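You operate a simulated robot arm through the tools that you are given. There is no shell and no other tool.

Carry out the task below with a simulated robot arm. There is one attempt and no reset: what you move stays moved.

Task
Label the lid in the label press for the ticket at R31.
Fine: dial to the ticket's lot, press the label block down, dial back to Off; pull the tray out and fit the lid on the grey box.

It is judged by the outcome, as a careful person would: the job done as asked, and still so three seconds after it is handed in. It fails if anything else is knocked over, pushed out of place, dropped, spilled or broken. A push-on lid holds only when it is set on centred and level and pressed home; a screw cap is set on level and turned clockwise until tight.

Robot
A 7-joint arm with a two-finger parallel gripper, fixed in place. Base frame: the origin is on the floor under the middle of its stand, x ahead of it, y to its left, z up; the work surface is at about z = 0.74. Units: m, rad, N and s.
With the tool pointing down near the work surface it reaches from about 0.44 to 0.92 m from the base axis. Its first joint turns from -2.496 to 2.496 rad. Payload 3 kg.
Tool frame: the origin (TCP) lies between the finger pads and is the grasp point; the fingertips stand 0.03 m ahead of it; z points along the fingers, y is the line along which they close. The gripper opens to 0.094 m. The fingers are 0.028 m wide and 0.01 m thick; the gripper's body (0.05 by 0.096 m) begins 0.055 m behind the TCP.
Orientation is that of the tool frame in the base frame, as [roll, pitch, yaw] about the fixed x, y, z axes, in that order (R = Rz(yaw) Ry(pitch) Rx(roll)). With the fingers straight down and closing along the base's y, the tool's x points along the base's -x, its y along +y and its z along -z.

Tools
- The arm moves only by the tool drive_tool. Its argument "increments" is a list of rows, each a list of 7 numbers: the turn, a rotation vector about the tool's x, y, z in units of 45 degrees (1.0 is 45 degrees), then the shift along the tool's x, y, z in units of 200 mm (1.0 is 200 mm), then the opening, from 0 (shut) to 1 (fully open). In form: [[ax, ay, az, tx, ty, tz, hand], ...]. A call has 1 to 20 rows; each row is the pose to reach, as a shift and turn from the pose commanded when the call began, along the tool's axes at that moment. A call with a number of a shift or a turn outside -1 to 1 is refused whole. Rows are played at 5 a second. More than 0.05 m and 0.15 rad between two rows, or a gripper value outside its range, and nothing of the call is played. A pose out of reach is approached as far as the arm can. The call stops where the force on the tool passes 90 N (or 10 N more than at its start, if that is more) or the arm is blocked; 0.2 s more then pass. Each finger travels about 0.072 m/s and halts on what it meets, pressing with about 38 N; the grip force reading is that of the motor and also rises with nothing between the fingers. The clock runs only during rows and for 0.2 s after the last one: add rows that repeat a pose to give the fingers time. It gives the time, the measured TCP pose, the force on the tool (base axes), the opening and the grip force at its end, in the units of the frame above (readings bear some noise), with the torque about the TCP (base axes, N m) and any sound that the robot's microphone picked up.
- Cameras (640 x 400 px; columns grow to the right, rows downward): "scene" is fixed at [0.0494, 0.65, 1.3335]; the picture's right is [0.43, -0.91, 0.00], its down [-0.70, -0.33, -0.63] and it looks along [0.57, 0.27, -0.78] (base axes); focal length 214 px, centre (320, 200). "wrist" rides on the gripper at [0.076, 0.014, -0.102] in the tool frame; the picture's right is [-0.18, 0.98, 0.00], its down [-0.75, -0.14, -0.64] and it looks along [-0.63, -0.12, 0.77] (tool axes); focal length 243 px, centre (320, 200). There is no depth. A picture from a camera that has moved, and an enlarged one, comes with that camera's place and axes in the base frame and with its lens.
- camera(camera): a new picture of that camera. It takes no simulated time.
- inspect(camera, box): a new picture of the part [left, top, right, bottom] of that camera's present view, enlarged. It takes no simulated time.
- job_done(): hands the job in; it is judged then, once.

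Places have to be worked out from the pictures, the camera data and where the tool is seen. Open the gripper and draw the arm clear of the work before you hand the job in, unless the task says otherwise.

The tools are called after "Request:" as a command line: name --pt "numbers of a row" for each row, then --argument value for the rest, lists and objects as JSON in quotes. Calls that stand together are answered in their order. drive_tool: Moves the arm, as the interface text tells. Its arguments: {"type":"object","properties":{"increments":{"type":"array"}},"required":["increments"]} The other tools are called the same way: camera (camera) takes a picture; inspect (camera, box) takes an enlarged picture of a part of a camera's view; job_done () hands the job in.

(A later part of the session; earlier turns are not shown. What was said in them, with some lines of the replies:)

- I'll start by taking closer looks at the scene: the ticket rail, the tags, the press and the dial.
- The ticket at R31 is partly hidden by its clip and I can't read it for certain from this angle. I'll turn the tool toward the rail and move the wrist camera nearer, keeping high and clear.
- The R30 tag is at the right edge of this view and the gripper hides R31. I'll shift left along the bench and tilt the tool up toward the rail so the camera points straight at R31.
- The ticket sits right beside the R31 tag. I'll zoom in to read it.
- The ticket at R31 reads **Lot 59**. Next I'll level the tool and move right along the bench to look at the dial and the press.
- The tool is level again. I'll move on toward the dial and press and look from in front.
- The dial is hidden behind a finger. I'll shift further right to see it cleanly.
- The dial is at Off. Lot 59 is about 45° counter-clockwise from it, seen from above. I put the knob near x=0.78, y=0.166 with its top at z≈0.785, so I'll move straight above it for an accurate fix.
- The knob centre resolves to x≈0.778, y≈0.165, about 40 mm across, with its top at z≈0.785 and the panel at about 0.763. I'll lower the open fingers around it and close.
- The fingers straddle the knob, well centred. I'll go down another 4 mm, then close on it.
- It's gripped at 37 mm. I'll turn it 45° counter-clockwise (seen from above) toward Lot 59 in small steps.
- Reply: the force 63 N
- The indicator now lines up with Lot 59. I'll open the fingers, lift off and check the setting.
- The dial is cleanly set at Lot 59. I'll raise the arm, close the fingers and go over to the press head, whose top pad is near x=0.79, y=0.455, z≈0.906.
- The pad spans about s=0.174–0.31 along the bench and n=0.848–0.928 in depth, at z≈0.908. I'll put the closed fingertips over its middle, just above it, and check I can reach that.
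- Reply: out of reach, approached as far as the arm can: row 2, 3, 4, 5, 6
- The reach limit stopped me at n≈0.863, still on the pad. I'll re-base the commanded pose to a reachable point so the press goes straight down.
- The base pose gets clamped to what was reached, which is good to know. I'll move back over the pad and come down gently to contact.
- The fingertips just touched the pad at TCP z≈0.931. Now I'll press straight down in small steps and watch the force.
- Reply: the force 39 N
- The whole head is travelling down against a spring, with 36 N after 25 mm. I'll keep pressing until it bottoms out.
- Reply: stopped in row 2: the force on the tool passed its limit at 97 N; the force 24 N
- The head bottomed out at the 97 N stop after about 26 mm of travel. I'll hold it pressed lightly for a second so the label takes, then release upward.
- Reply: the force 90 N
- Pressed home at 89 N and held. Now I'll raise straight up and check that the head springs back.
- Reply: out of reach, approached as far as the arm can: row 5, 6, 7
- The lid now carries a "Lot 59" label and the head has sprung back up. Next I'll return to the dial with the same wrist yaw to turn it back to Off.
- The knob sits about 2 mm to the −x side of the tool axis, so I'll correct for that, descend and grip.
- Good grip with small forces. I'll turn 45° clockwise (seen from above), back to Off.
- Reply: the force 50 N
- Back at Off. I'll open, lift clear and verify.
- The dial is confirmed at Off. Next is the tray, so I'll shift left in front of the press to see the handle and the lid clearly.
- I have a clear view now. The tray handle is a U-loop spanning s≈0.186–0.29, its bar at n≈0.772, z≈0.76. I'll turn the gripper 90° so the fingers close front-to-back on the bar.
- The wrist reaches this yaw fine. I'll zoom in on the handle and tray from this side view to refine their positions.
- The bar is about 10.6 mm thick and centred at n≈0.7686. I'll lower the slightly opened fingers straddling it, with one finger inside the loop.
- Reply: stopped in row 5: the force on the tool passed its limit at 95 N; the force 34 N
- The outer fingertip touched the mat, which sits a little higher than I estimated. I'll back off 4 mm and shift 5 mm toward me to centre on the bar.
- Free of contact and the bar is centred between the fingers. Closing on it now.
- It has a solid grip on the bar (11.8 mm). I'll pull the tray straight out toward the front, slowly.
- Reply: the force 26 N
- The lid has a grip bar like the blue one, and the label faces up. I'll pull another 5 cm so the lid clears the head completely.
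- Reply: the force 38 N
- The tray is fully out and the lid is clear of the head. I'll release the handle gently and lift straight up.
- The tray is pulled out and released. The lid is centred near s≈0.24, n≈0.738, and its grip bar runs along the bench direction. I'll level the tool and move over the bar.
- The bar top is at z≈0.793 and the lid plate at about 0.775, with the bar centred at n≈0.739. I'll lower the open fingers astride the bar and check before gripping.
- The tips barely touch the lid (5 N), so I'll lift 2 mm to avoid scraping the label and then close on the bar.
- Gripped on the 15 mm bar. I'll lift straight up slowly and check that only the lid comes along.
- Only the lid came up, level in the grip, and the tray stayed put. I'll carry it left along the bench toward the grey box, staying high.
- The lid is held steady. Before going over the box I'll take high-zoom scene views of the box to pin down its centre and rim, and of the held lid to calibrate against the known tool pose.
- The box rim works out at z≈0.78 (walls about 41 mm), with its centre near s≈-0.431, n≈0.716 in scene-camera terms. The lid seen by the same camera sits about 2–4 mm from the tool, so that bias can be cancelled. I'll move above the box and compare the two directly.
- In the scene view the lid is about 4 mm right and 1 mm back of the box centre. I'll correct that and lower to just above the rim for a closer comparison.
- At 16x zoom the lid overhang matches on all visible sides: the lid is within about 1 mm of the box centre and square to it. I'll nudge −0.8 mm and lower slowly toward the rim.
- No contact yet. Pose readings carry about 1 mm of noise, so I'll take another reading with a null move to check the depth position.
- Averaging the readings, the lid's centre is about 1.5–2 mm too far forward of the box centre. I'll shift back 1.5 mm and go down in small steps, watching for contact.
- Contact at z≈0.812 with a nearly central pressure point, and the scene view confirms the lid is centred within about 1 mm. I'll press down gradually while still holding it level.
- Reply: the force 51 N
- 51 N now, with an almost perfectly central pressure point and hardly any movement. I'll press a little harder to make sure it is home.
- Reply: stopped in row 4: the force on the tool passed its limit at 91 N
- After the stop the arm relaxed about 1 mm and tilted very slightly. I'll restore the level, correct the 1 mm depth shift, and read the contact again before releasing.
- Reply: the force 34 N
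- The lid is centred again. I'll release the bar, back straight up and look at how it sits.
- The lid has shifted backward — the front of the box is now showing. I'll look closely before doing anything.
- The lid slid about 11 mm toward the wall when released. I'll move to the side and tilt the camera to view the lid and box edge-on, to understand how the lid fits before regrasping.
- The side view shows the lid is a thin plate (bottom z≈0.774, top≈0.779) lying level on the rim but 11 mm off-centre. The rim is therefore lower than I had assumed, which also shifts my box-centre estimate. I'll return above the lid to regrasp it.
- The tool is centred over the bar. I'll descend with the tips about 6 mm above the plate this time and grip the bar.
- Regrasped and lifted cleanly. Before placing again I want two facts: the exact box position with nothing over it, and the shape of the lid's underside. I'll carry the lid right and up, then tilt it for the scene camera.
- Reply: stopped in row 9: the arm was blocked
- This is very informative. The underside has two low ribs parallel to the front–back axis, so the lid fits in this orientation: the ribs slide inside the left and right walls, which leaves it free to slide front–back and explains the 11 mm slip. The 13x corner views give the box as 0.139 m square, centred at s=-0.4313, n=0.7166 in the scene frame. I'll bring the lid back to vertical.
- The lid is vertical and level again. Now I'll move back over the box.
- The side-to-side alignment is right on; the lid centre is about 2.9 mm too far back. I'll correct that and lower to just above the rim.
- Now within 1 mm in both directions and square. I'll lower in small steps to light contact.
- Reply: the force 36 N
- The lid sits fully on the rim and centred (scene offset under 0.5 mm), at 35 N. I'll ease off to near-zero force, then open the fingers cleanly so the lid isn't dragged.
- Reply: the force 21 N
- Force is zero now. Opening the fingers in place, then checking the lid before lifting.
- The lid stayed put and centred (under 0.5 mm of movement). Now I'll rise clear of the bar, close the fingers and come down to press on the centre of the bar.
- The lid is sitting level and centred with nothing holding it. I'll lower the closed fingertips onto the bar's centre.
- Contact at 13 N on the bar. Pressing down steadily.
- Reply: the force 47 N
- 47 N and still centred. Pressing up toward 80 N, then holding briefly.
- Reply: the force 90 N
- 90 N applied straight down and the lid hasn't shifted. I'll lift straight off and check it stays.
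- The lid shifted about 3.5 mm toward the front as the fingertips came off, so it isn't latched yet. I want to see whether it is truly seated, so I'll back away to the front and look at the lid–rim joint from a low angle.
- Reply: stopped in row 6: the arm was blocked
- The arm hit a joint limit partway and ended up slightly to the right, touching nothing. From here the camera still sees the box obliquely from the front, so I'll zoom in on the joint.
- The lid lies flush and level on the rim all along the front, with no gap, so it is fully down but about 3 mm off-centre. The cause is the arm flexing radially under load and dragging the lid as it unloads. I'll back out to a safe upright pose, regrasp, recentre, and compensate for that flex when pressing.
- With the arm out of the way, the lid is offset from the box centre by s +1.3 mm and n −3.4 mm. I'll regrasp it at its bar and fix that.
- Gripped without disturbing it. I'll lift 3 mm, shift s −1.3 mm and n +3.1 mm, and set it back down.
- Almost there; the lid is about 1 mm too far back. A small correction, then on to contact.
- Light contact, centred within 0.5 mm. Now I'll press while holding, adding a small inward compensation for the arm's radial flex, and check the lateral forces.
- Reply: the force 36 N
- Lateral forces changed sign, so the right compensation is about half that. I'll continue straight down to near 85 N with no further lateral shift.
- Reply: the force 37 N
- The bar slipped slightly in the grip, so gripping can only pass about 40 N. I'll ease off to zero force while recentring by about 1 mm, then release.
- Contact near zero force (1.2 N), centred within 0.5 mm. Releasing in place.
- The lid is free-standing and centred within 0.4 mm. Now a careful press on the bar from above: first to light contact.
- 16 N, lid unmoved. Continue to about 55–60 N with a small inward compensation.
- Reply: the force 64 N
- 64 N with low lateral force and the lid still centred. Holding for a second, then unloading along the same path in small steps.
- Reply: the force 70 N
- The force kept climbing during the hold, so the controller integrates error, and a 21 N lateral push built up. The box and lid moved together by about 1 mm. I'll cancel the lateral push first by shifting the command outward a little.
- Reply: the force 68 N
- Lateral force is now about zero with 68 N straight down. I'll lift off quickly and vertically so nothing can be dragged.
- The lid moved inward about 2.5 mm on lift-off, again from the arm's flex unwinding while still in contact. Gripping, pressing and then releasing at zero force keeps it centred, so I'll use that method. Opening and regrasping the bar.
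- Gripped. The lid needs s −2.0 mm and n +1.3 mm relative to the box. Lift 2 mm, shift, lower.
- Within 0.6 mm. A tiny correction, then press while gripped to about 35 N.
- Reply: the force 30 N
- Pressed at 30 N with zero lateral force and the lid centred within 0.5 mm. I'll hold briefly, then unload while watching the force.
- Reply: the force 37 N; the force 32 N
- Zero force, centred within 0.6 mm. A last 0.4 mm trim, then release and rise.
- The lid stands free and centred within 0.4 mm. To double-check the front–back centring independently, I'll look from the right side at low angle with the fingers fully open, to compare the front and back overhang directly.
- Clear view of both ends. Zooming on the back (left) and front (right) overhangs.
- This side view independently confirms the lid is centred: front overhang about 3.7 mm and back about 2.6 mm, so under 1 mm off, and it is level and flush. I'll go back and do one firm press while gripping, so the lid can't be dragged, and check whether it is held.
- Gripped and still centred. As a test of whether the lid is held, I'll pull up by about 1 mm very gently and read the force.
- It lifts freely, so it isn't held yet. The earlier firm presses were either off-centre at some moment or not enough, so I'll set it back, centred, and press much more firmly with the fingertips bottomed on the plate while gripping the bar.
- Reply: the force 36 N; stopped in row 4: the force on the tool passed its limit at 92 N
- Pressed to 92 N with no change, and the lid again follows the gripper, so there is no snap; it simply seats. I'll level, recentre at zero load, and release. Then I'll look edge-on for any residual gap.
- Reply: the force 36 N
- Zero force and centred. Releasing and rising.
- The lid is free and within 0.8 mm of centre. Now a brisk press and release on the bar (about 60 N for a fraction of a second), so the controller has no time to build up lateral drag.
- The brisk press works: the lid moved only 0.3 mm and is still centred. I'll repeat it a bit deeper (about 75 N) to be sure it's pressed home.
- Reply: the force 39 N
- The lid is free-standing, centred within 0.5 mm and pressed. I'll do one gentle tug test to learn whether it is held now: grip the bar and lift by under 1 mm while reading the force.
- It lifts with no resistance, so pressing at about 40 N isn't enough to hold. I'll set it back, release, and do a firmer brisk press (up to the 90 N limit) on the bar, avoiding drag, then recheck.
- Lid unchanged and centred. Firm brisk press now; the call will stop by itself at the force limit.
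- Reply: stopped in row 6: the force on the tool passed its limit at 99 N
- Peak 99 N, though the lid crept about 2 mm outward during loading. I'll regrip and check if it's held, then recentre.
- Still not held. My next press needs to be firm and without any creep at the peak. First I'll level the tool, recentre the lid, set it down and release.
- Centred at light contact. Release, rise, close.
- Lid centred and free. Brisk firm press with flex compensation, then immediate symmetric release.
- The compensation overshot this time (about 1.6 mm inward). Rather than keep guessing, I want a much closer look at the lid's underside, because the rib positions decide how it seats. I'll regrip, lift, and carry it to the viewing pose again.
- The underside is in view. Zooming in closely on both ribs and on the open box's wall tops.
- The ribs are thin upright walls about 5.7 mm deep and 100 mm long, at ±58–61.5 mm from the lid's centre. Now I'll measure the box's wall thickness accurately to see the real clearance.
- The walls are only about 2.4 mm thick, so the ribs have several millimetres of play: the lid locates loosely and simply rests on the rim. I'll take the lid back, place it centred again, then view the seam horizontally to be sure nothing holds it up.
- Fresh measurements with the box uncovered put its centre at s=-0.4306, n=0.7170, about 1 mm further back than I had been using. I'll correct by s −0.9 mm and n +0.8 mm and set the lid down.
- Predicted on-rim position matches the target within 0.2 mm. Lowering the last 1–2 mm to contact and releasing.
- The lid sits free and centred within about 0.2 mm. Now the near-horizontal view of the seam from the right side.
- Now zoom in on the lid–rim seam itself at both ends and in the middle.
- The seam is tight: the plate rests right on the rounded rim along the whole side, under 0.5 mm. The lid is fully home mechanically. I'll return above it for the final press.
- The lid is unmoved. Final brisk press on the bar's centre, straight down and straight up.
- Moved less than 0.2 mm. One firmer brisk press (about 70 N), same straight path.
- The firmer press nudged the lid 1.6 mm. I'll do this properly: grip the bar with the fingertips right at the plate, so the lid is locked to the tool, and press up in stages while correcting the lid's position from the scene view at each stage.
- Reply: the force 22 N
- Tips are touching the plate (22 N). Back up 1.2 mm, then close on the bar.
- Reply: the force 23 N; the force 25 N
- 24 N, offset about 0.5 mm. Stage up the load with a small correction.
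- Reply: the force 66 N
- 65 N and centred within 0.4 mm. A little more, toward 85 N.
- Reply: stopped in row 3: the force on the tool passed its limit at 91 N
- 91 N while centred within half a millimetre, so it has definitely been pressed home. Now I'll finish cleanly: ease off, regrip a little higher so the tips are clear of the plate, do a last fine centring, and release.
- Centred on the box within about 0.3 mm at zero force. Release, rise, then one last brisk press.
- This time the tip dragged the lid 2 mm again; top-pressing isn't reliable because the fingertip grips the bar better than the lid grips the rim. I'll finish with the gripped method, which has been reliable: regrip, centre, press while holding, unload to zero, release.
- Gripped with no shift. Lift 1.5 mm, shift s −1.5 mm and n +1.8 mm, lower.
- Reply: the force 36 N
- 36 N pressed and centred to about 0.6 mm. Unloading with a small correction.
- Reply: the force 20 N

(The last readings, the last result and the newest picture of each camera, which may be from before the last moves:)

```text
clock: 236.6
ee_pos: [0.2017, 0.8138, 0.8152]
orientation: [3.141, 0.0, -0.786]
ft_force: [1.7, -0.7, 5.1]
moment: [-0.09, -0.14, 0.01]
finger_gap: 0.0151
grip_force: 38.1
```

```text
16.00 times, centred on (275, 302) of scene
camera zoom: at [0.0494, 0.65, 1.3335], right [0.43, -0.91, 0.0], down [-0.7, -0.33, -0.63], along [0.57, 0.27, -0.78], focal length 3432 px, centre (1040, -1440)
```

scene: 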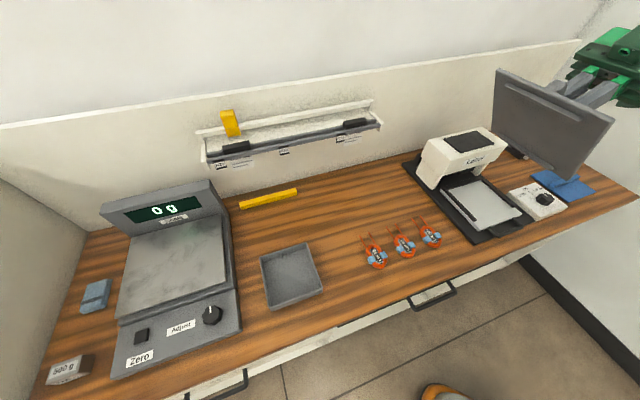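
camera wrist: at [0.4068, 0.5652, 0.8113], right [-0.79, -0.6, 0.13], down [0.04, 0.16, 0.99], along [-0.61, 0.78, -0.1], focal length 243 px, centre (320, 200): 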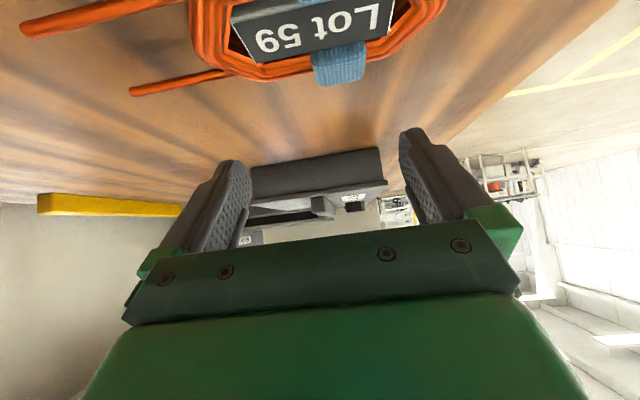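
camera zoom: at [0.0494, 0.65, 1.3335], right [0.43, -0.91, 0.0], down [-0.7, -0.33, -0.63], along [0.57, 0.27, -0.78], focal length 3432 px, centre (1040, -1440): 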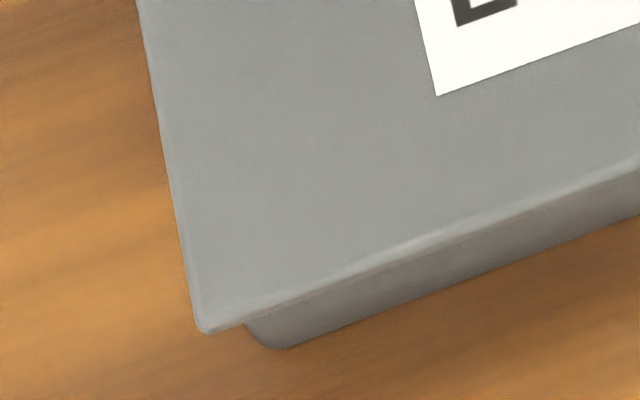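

Request:
drive_tool --pt "0 0 0 -0.001 -0.003 -0.0008 0" --pt "0 0 0 -0.0015 -0.005 -0.0008 0" --pt "0 0 0 -0.0015 -0.005 -0.0008 0"

Request:
inspect --camera "scene" --box '[260, 290, 290, 315]'

Request:
inspect --camera "scene" --box '[305, 270, 335, 295]'

```text
clock: 237.4
ee_pos: [0.2027, 0.8149, 0.8158]
orientation: [3.14, 0.001, -0.785]
ft_force: [0.0, -0.8, -0.5]
moment: [0.02, 0.01, 0.04]
finger_gap: 0.0148
grip_force: 37.4
```

```text
16.00 times, centred on (275, 302) of scene
camera zoom: at [0.0494, 0.65, 1.3335], right [0.43, -0.91, 0.0], down [-0.7, -0.33, -0.63], along [0.57, 0.27, -0.78], focal length 3432 px, centre (1040, -1440)
```

zoom: 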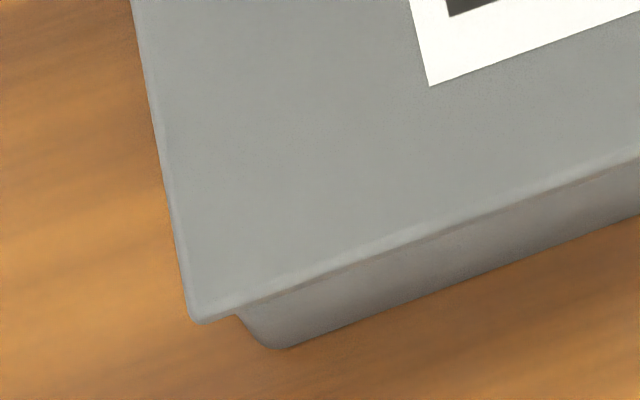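

```text
16.00 times, centred on (320, 282) of scene
camera zoom: at [0.0494, 0.65, 1.3335], right [0.43, -0.91, 0.0], down [-0.7, -0.33, -0.63], along [0.57, 0.27, -0.78], focal length 3432 px, centre (320, -1120)
```

zoom: 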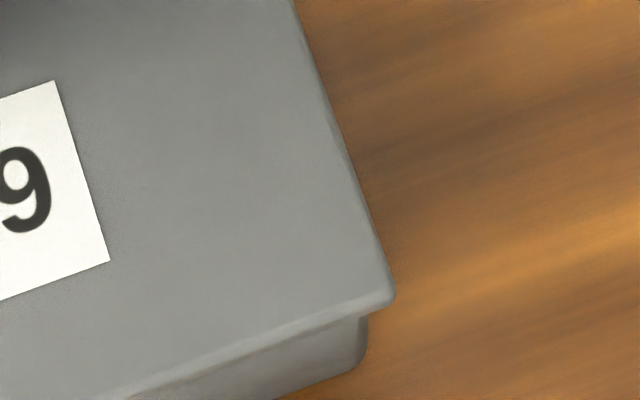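

Zero force, about 0.7 mm off. A last trim, then release and rise straight up.

Request:
drive_tool --pt "0 0 0 0.0013 0.0028 0 0" --pt "0 0 0 0.0013 0.0028 0.001 0" --pt "0 0 0 0.0013 0.0028 0.001 0" --pt "0 0 0 0.0013 0.0028 0.001 0.2" --pt "0 0 0 0.0013 0.0028 0.001 0.3" --pt "0 0 0 0.0013 0.0028 0.001 0.45" --pt "0 0 0 0.0013 0.0028 0.001 0.5" --pt "0 0 0 0.0013 0.0028 -0.06 0.5" --pt "0 0 0 0.0013 0.0028 -0.15 0.5" --pt "0 0 0 0.0013 0.0028 -0.25 0.5" --pt "0 0 0 0.0013 0.0028 -0.25 0.5"

Request:
inspect --camera "scene" --box '[260, 290, 290, 315]'

Request:
inspect --camera "scene" --box '[305, 270, 335, 295]'

```text
clock: 239.8
ee_pos: [0.2023, 0.8144, 0.8656]
orientation: [3.141, 0.002, -0.786]
ft_force: [0.0, 0.3, -1.1]
moment: [-0.02, 0.0, 0.0]
finger_gap: 0.0467
grip_force: 0.2
```

```text
16.00 times, centred on (275, 302) of scene
camera zoom: at [0.0494, 0.65, 1.3335], right [0.43, -0.91, 0.0], down [-0.7, -0.33, -0.63], along [0.57, 0.27, -0.78], focal length 3432 px, centre (1040, -1440)
```

zoom: 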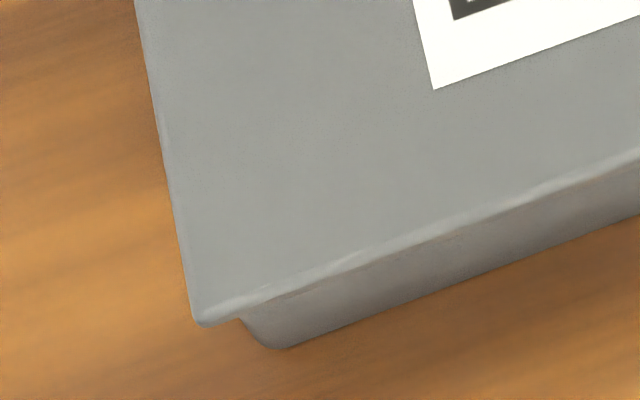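

```text
16.00 times, centred on (320, 282) of scene
camera zoom: at [0.0494, 0.65, 1.3335], right [0.43, -0.91, 0.0], down [-0.7, -0.33, -0.63], along [0.57, 0.27, -0.78], focal length 3432 px, centre (320, -1120)
```

zoom: 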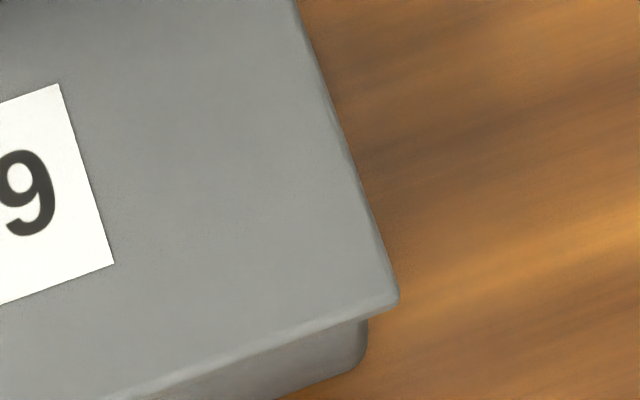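

Centred within 0.2 mm and free. One gentle press (about 15–20 N), low enough not to drag the lid, then withdraw.

Request:
drive_tool --pt "0 0 0 0 0 0 0.2" --pt "0 0 0 0 0 0 0" --pt "0 0 0 0 0 0 0" --pt "0 0 0 0 0 0.1 0" --pt "0 0 0 0 0 0.16 0" --pt "0 0 0 0 0 0.177 0" --pt "0 0 0 0 0 0.184 0" --pt "0 0 0 0 0 0.187 0"

Request:
inspect --camera "scene" --box '[260, 290, 290, 315]'

```text
clock: 241.6
ee_pos: [0.2031, 0.8138, 0.8301]
orientation: [-3.139, 0.003, -0.788]
ft_force: [1.7, -4.8, 24.9]
moment: [-0.21, -0.07, 0.06]
finger_gap: 0.0
grip_force: 32.6
```

```text
16.00 times, centred on (275, 302) of scene
camera zoom: at [0.0494, 0.65, 1.3335], right [0.43, -0.91, 0.0], down [-0.7, -0.33, -0.63], along [0.57, 0.27, -0.78], focal length 3432 px, centre (1040, -1440)
```

zoom: 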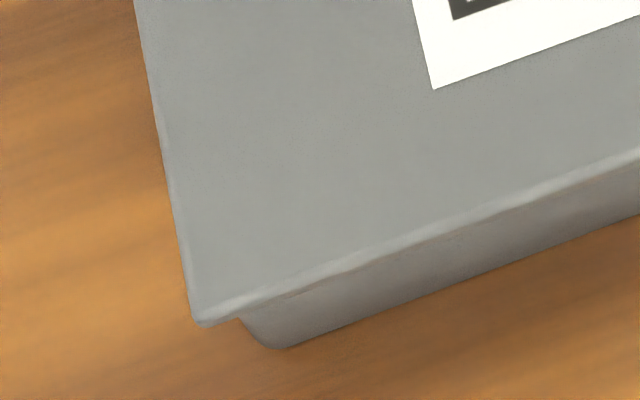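

25 N and the lid is unmoved. Lifting straight off.

Request:
drive_tool --pt "0 0 0 0 0 -0.03 0" --pt "0 0 0 0 0 -0.15 0" --pt "0 0 0 0 0 -0.35 0" --pt "0 0 0 0 0 -0.5 0.3" --pt "0 0 0 0 0 -0.5 0.5"

Request:
inspect --camera "scene" --box '[260, 290, 290, 315]'

Request:
inspect --camera "scene" --box '[305, 270, 335, 295]'

```text
clock: 242.8
ee_pos: [0.2041, 0.8152, 0.9281]
orientation: [-3.141, 0.001, -0.785]
ft_force: [0.4, 0.3, -0.6]
moment: [-0.01, 0.0, -0.03]
finger_gap: 0.047
grip_force: 0.0
```

```text
16.00 times, centred on (275, 302) of scene
camera zoom: at [0.0494, 0.65, 1.3335], right [0.43, -0.91, 0.0], down [-0.7, -0.33, -0.63], along [0.57, 0.27, -0.78], focal length 3432 px, centre (1040, -1440)
```

zoom: 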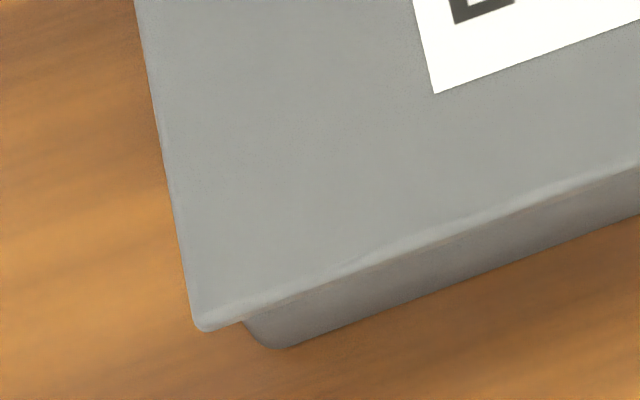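

```text
16.00 times, centred on (320, 282) of scene
camera zoom: at [0.0494, 0.65, 1.3335], right [0.43, -0.91, 0.0], down [-0.7, -0.33, -0.63], along [0.57, 0.27, -0.78], focal length 3432 px, centre (320, -1120)
```

zoom: 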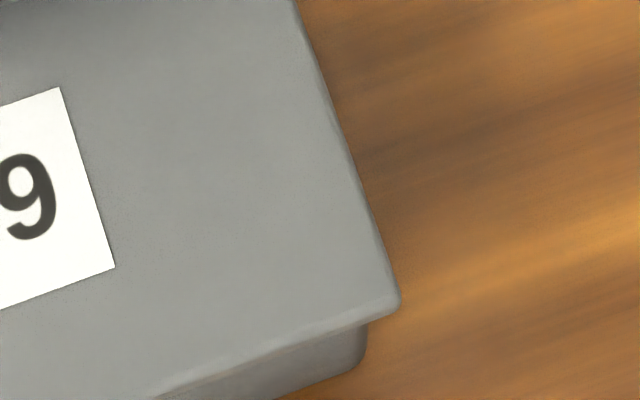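

The lid is free, level and centred within about 0.6 mm, pressed at 25 N. Now I'll open the gripper and withdraw the arm clear.

Request:
drive_tool --pt "0 0 0 0 0 -0.1 0.7" --pt "0 0 0 0.1 0.02 -0.18 1" --pt "0 0 0 0.25 0.06 -0.18 1" --pt "0 0 0 0.4 0.1 -0.18 1" --pt "0 0 0 0.55 0.15 -0.18 1" --pt "0 0 0 0.7 0.2 -0.18 1" --pt "0 0 0 0.85 0.25 -0.18 1" --pt "0 0 0 1.0 0.3 -0.18 1" --pt "0 0 0 1.0 0.3 -0.18 1"

Request:
camera --camera "scene"

```text
clock: 244.8
ee_pos: [0.3007, 0.6322, 0.9615]
orientation: [3.141, 0.004, -0.786]
ft_force: [-0.9, 0.2, 1.3]
moment: [0.01, -0.01, 0.0]
finger_gap: 0.094
grip_force: 0.0
```

```text
taken
```

scene: 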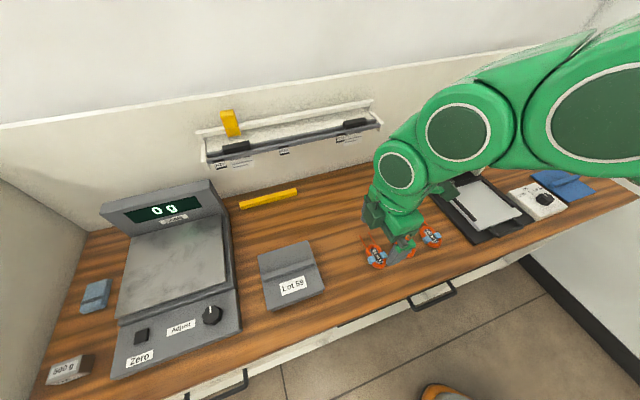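

The arm is clear. Final checks: the lid on the box, the dial, the tray and the rest of the bench.

Request:
inspect --camera "scene" --box '[240, 225, 345, 315]'

Request:
inspect --camera "scene" --box '[400, 110, 600, 250]'

Request:
inspect --camera "scene" --box '[340, 200, 460, 290]'

```text
4.44 times, centred on (292, 270) of scene
camera zoom: at [0.0494, 0.65, 1.3335], right [0.43, -0.91, 0.0], down [-0.7, -0.33, -0.63], along [0.57, 0.27, -0.78], focal length 953 px, centre (442, -111)
```

zoom: 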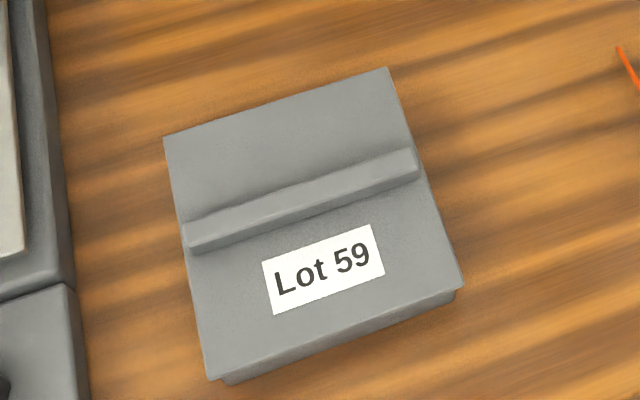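

```text
2.86 times, centred on (500, 180) of scene
camera zoom: at [0.0494, 0.65, 1.3335], right [0.43, -0.91, 0.0], down [-0.7, -0.33, -0.63], along [0.57, 0.27, -0.78], focal length 613 px, centre (-194, 257)
```

zoom: 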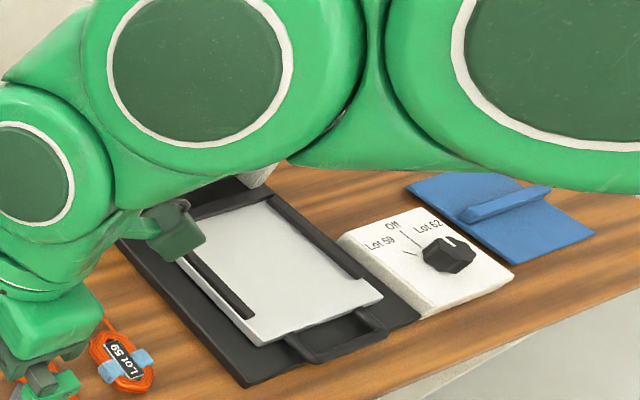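

```text
4.44 times, centred on (400, 245) of scene
camera zoom: at [0.0494, 0.65, 1.3335], right [0.43, -0.91, 0.0], down [-0.7, -0.33, -0.63], along [0.57, 0.27, -0.78], focal length 953 px, centre (-36, 0)
```

zoom: 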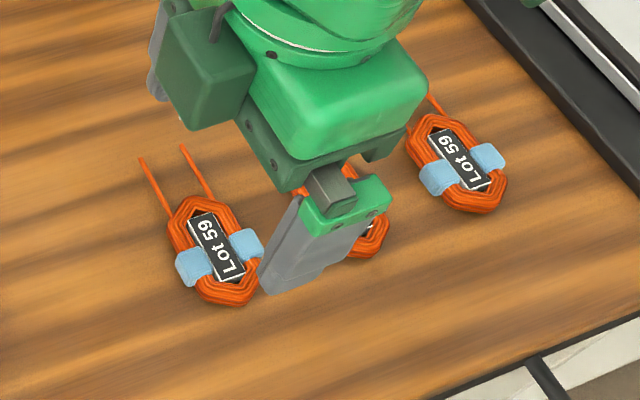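

The lid carries its Lot 59 label and sits centred, level and flush on the grey box. The dial is at Off, the tray is pulled out, and the rest of the bench is undisturbed. The gripper is open and clear, so I'm handing in.

Request:
job_done

```text
The job is handed in.
```

I've handed the job in, but I couldn't confirm that the lid is held on the box. It rests centred, level and flush on the grey box, but in every check I made it still lifted off freely, and I never felt or heard it snap on.

- **Ticket and label:** The ticket at R31 reads Lot 59. I dialled to Lot 59 and pressed the label block down to its stop, and the lid now shows a "Lot 59" label. The dial is back at Off.
- **Tray:** It is pulled all the way out and left there.
- **Lid seating:** The lid is within about 1 mm of the box's centre, with no gap I could see at the rim. I pressed it several times at up to about 90 N. The last press, about 25 N, was with the lid free and centred. The two ribs under the lid have about 5 mm of play inside the box walls, so they don't grip.
- **Disturbance:** Pressing shifted the grey box by about 1 mm. The closing pictures show the coils, dial and blue lid where they were.

The gripper is open and the arm is clear of the box.
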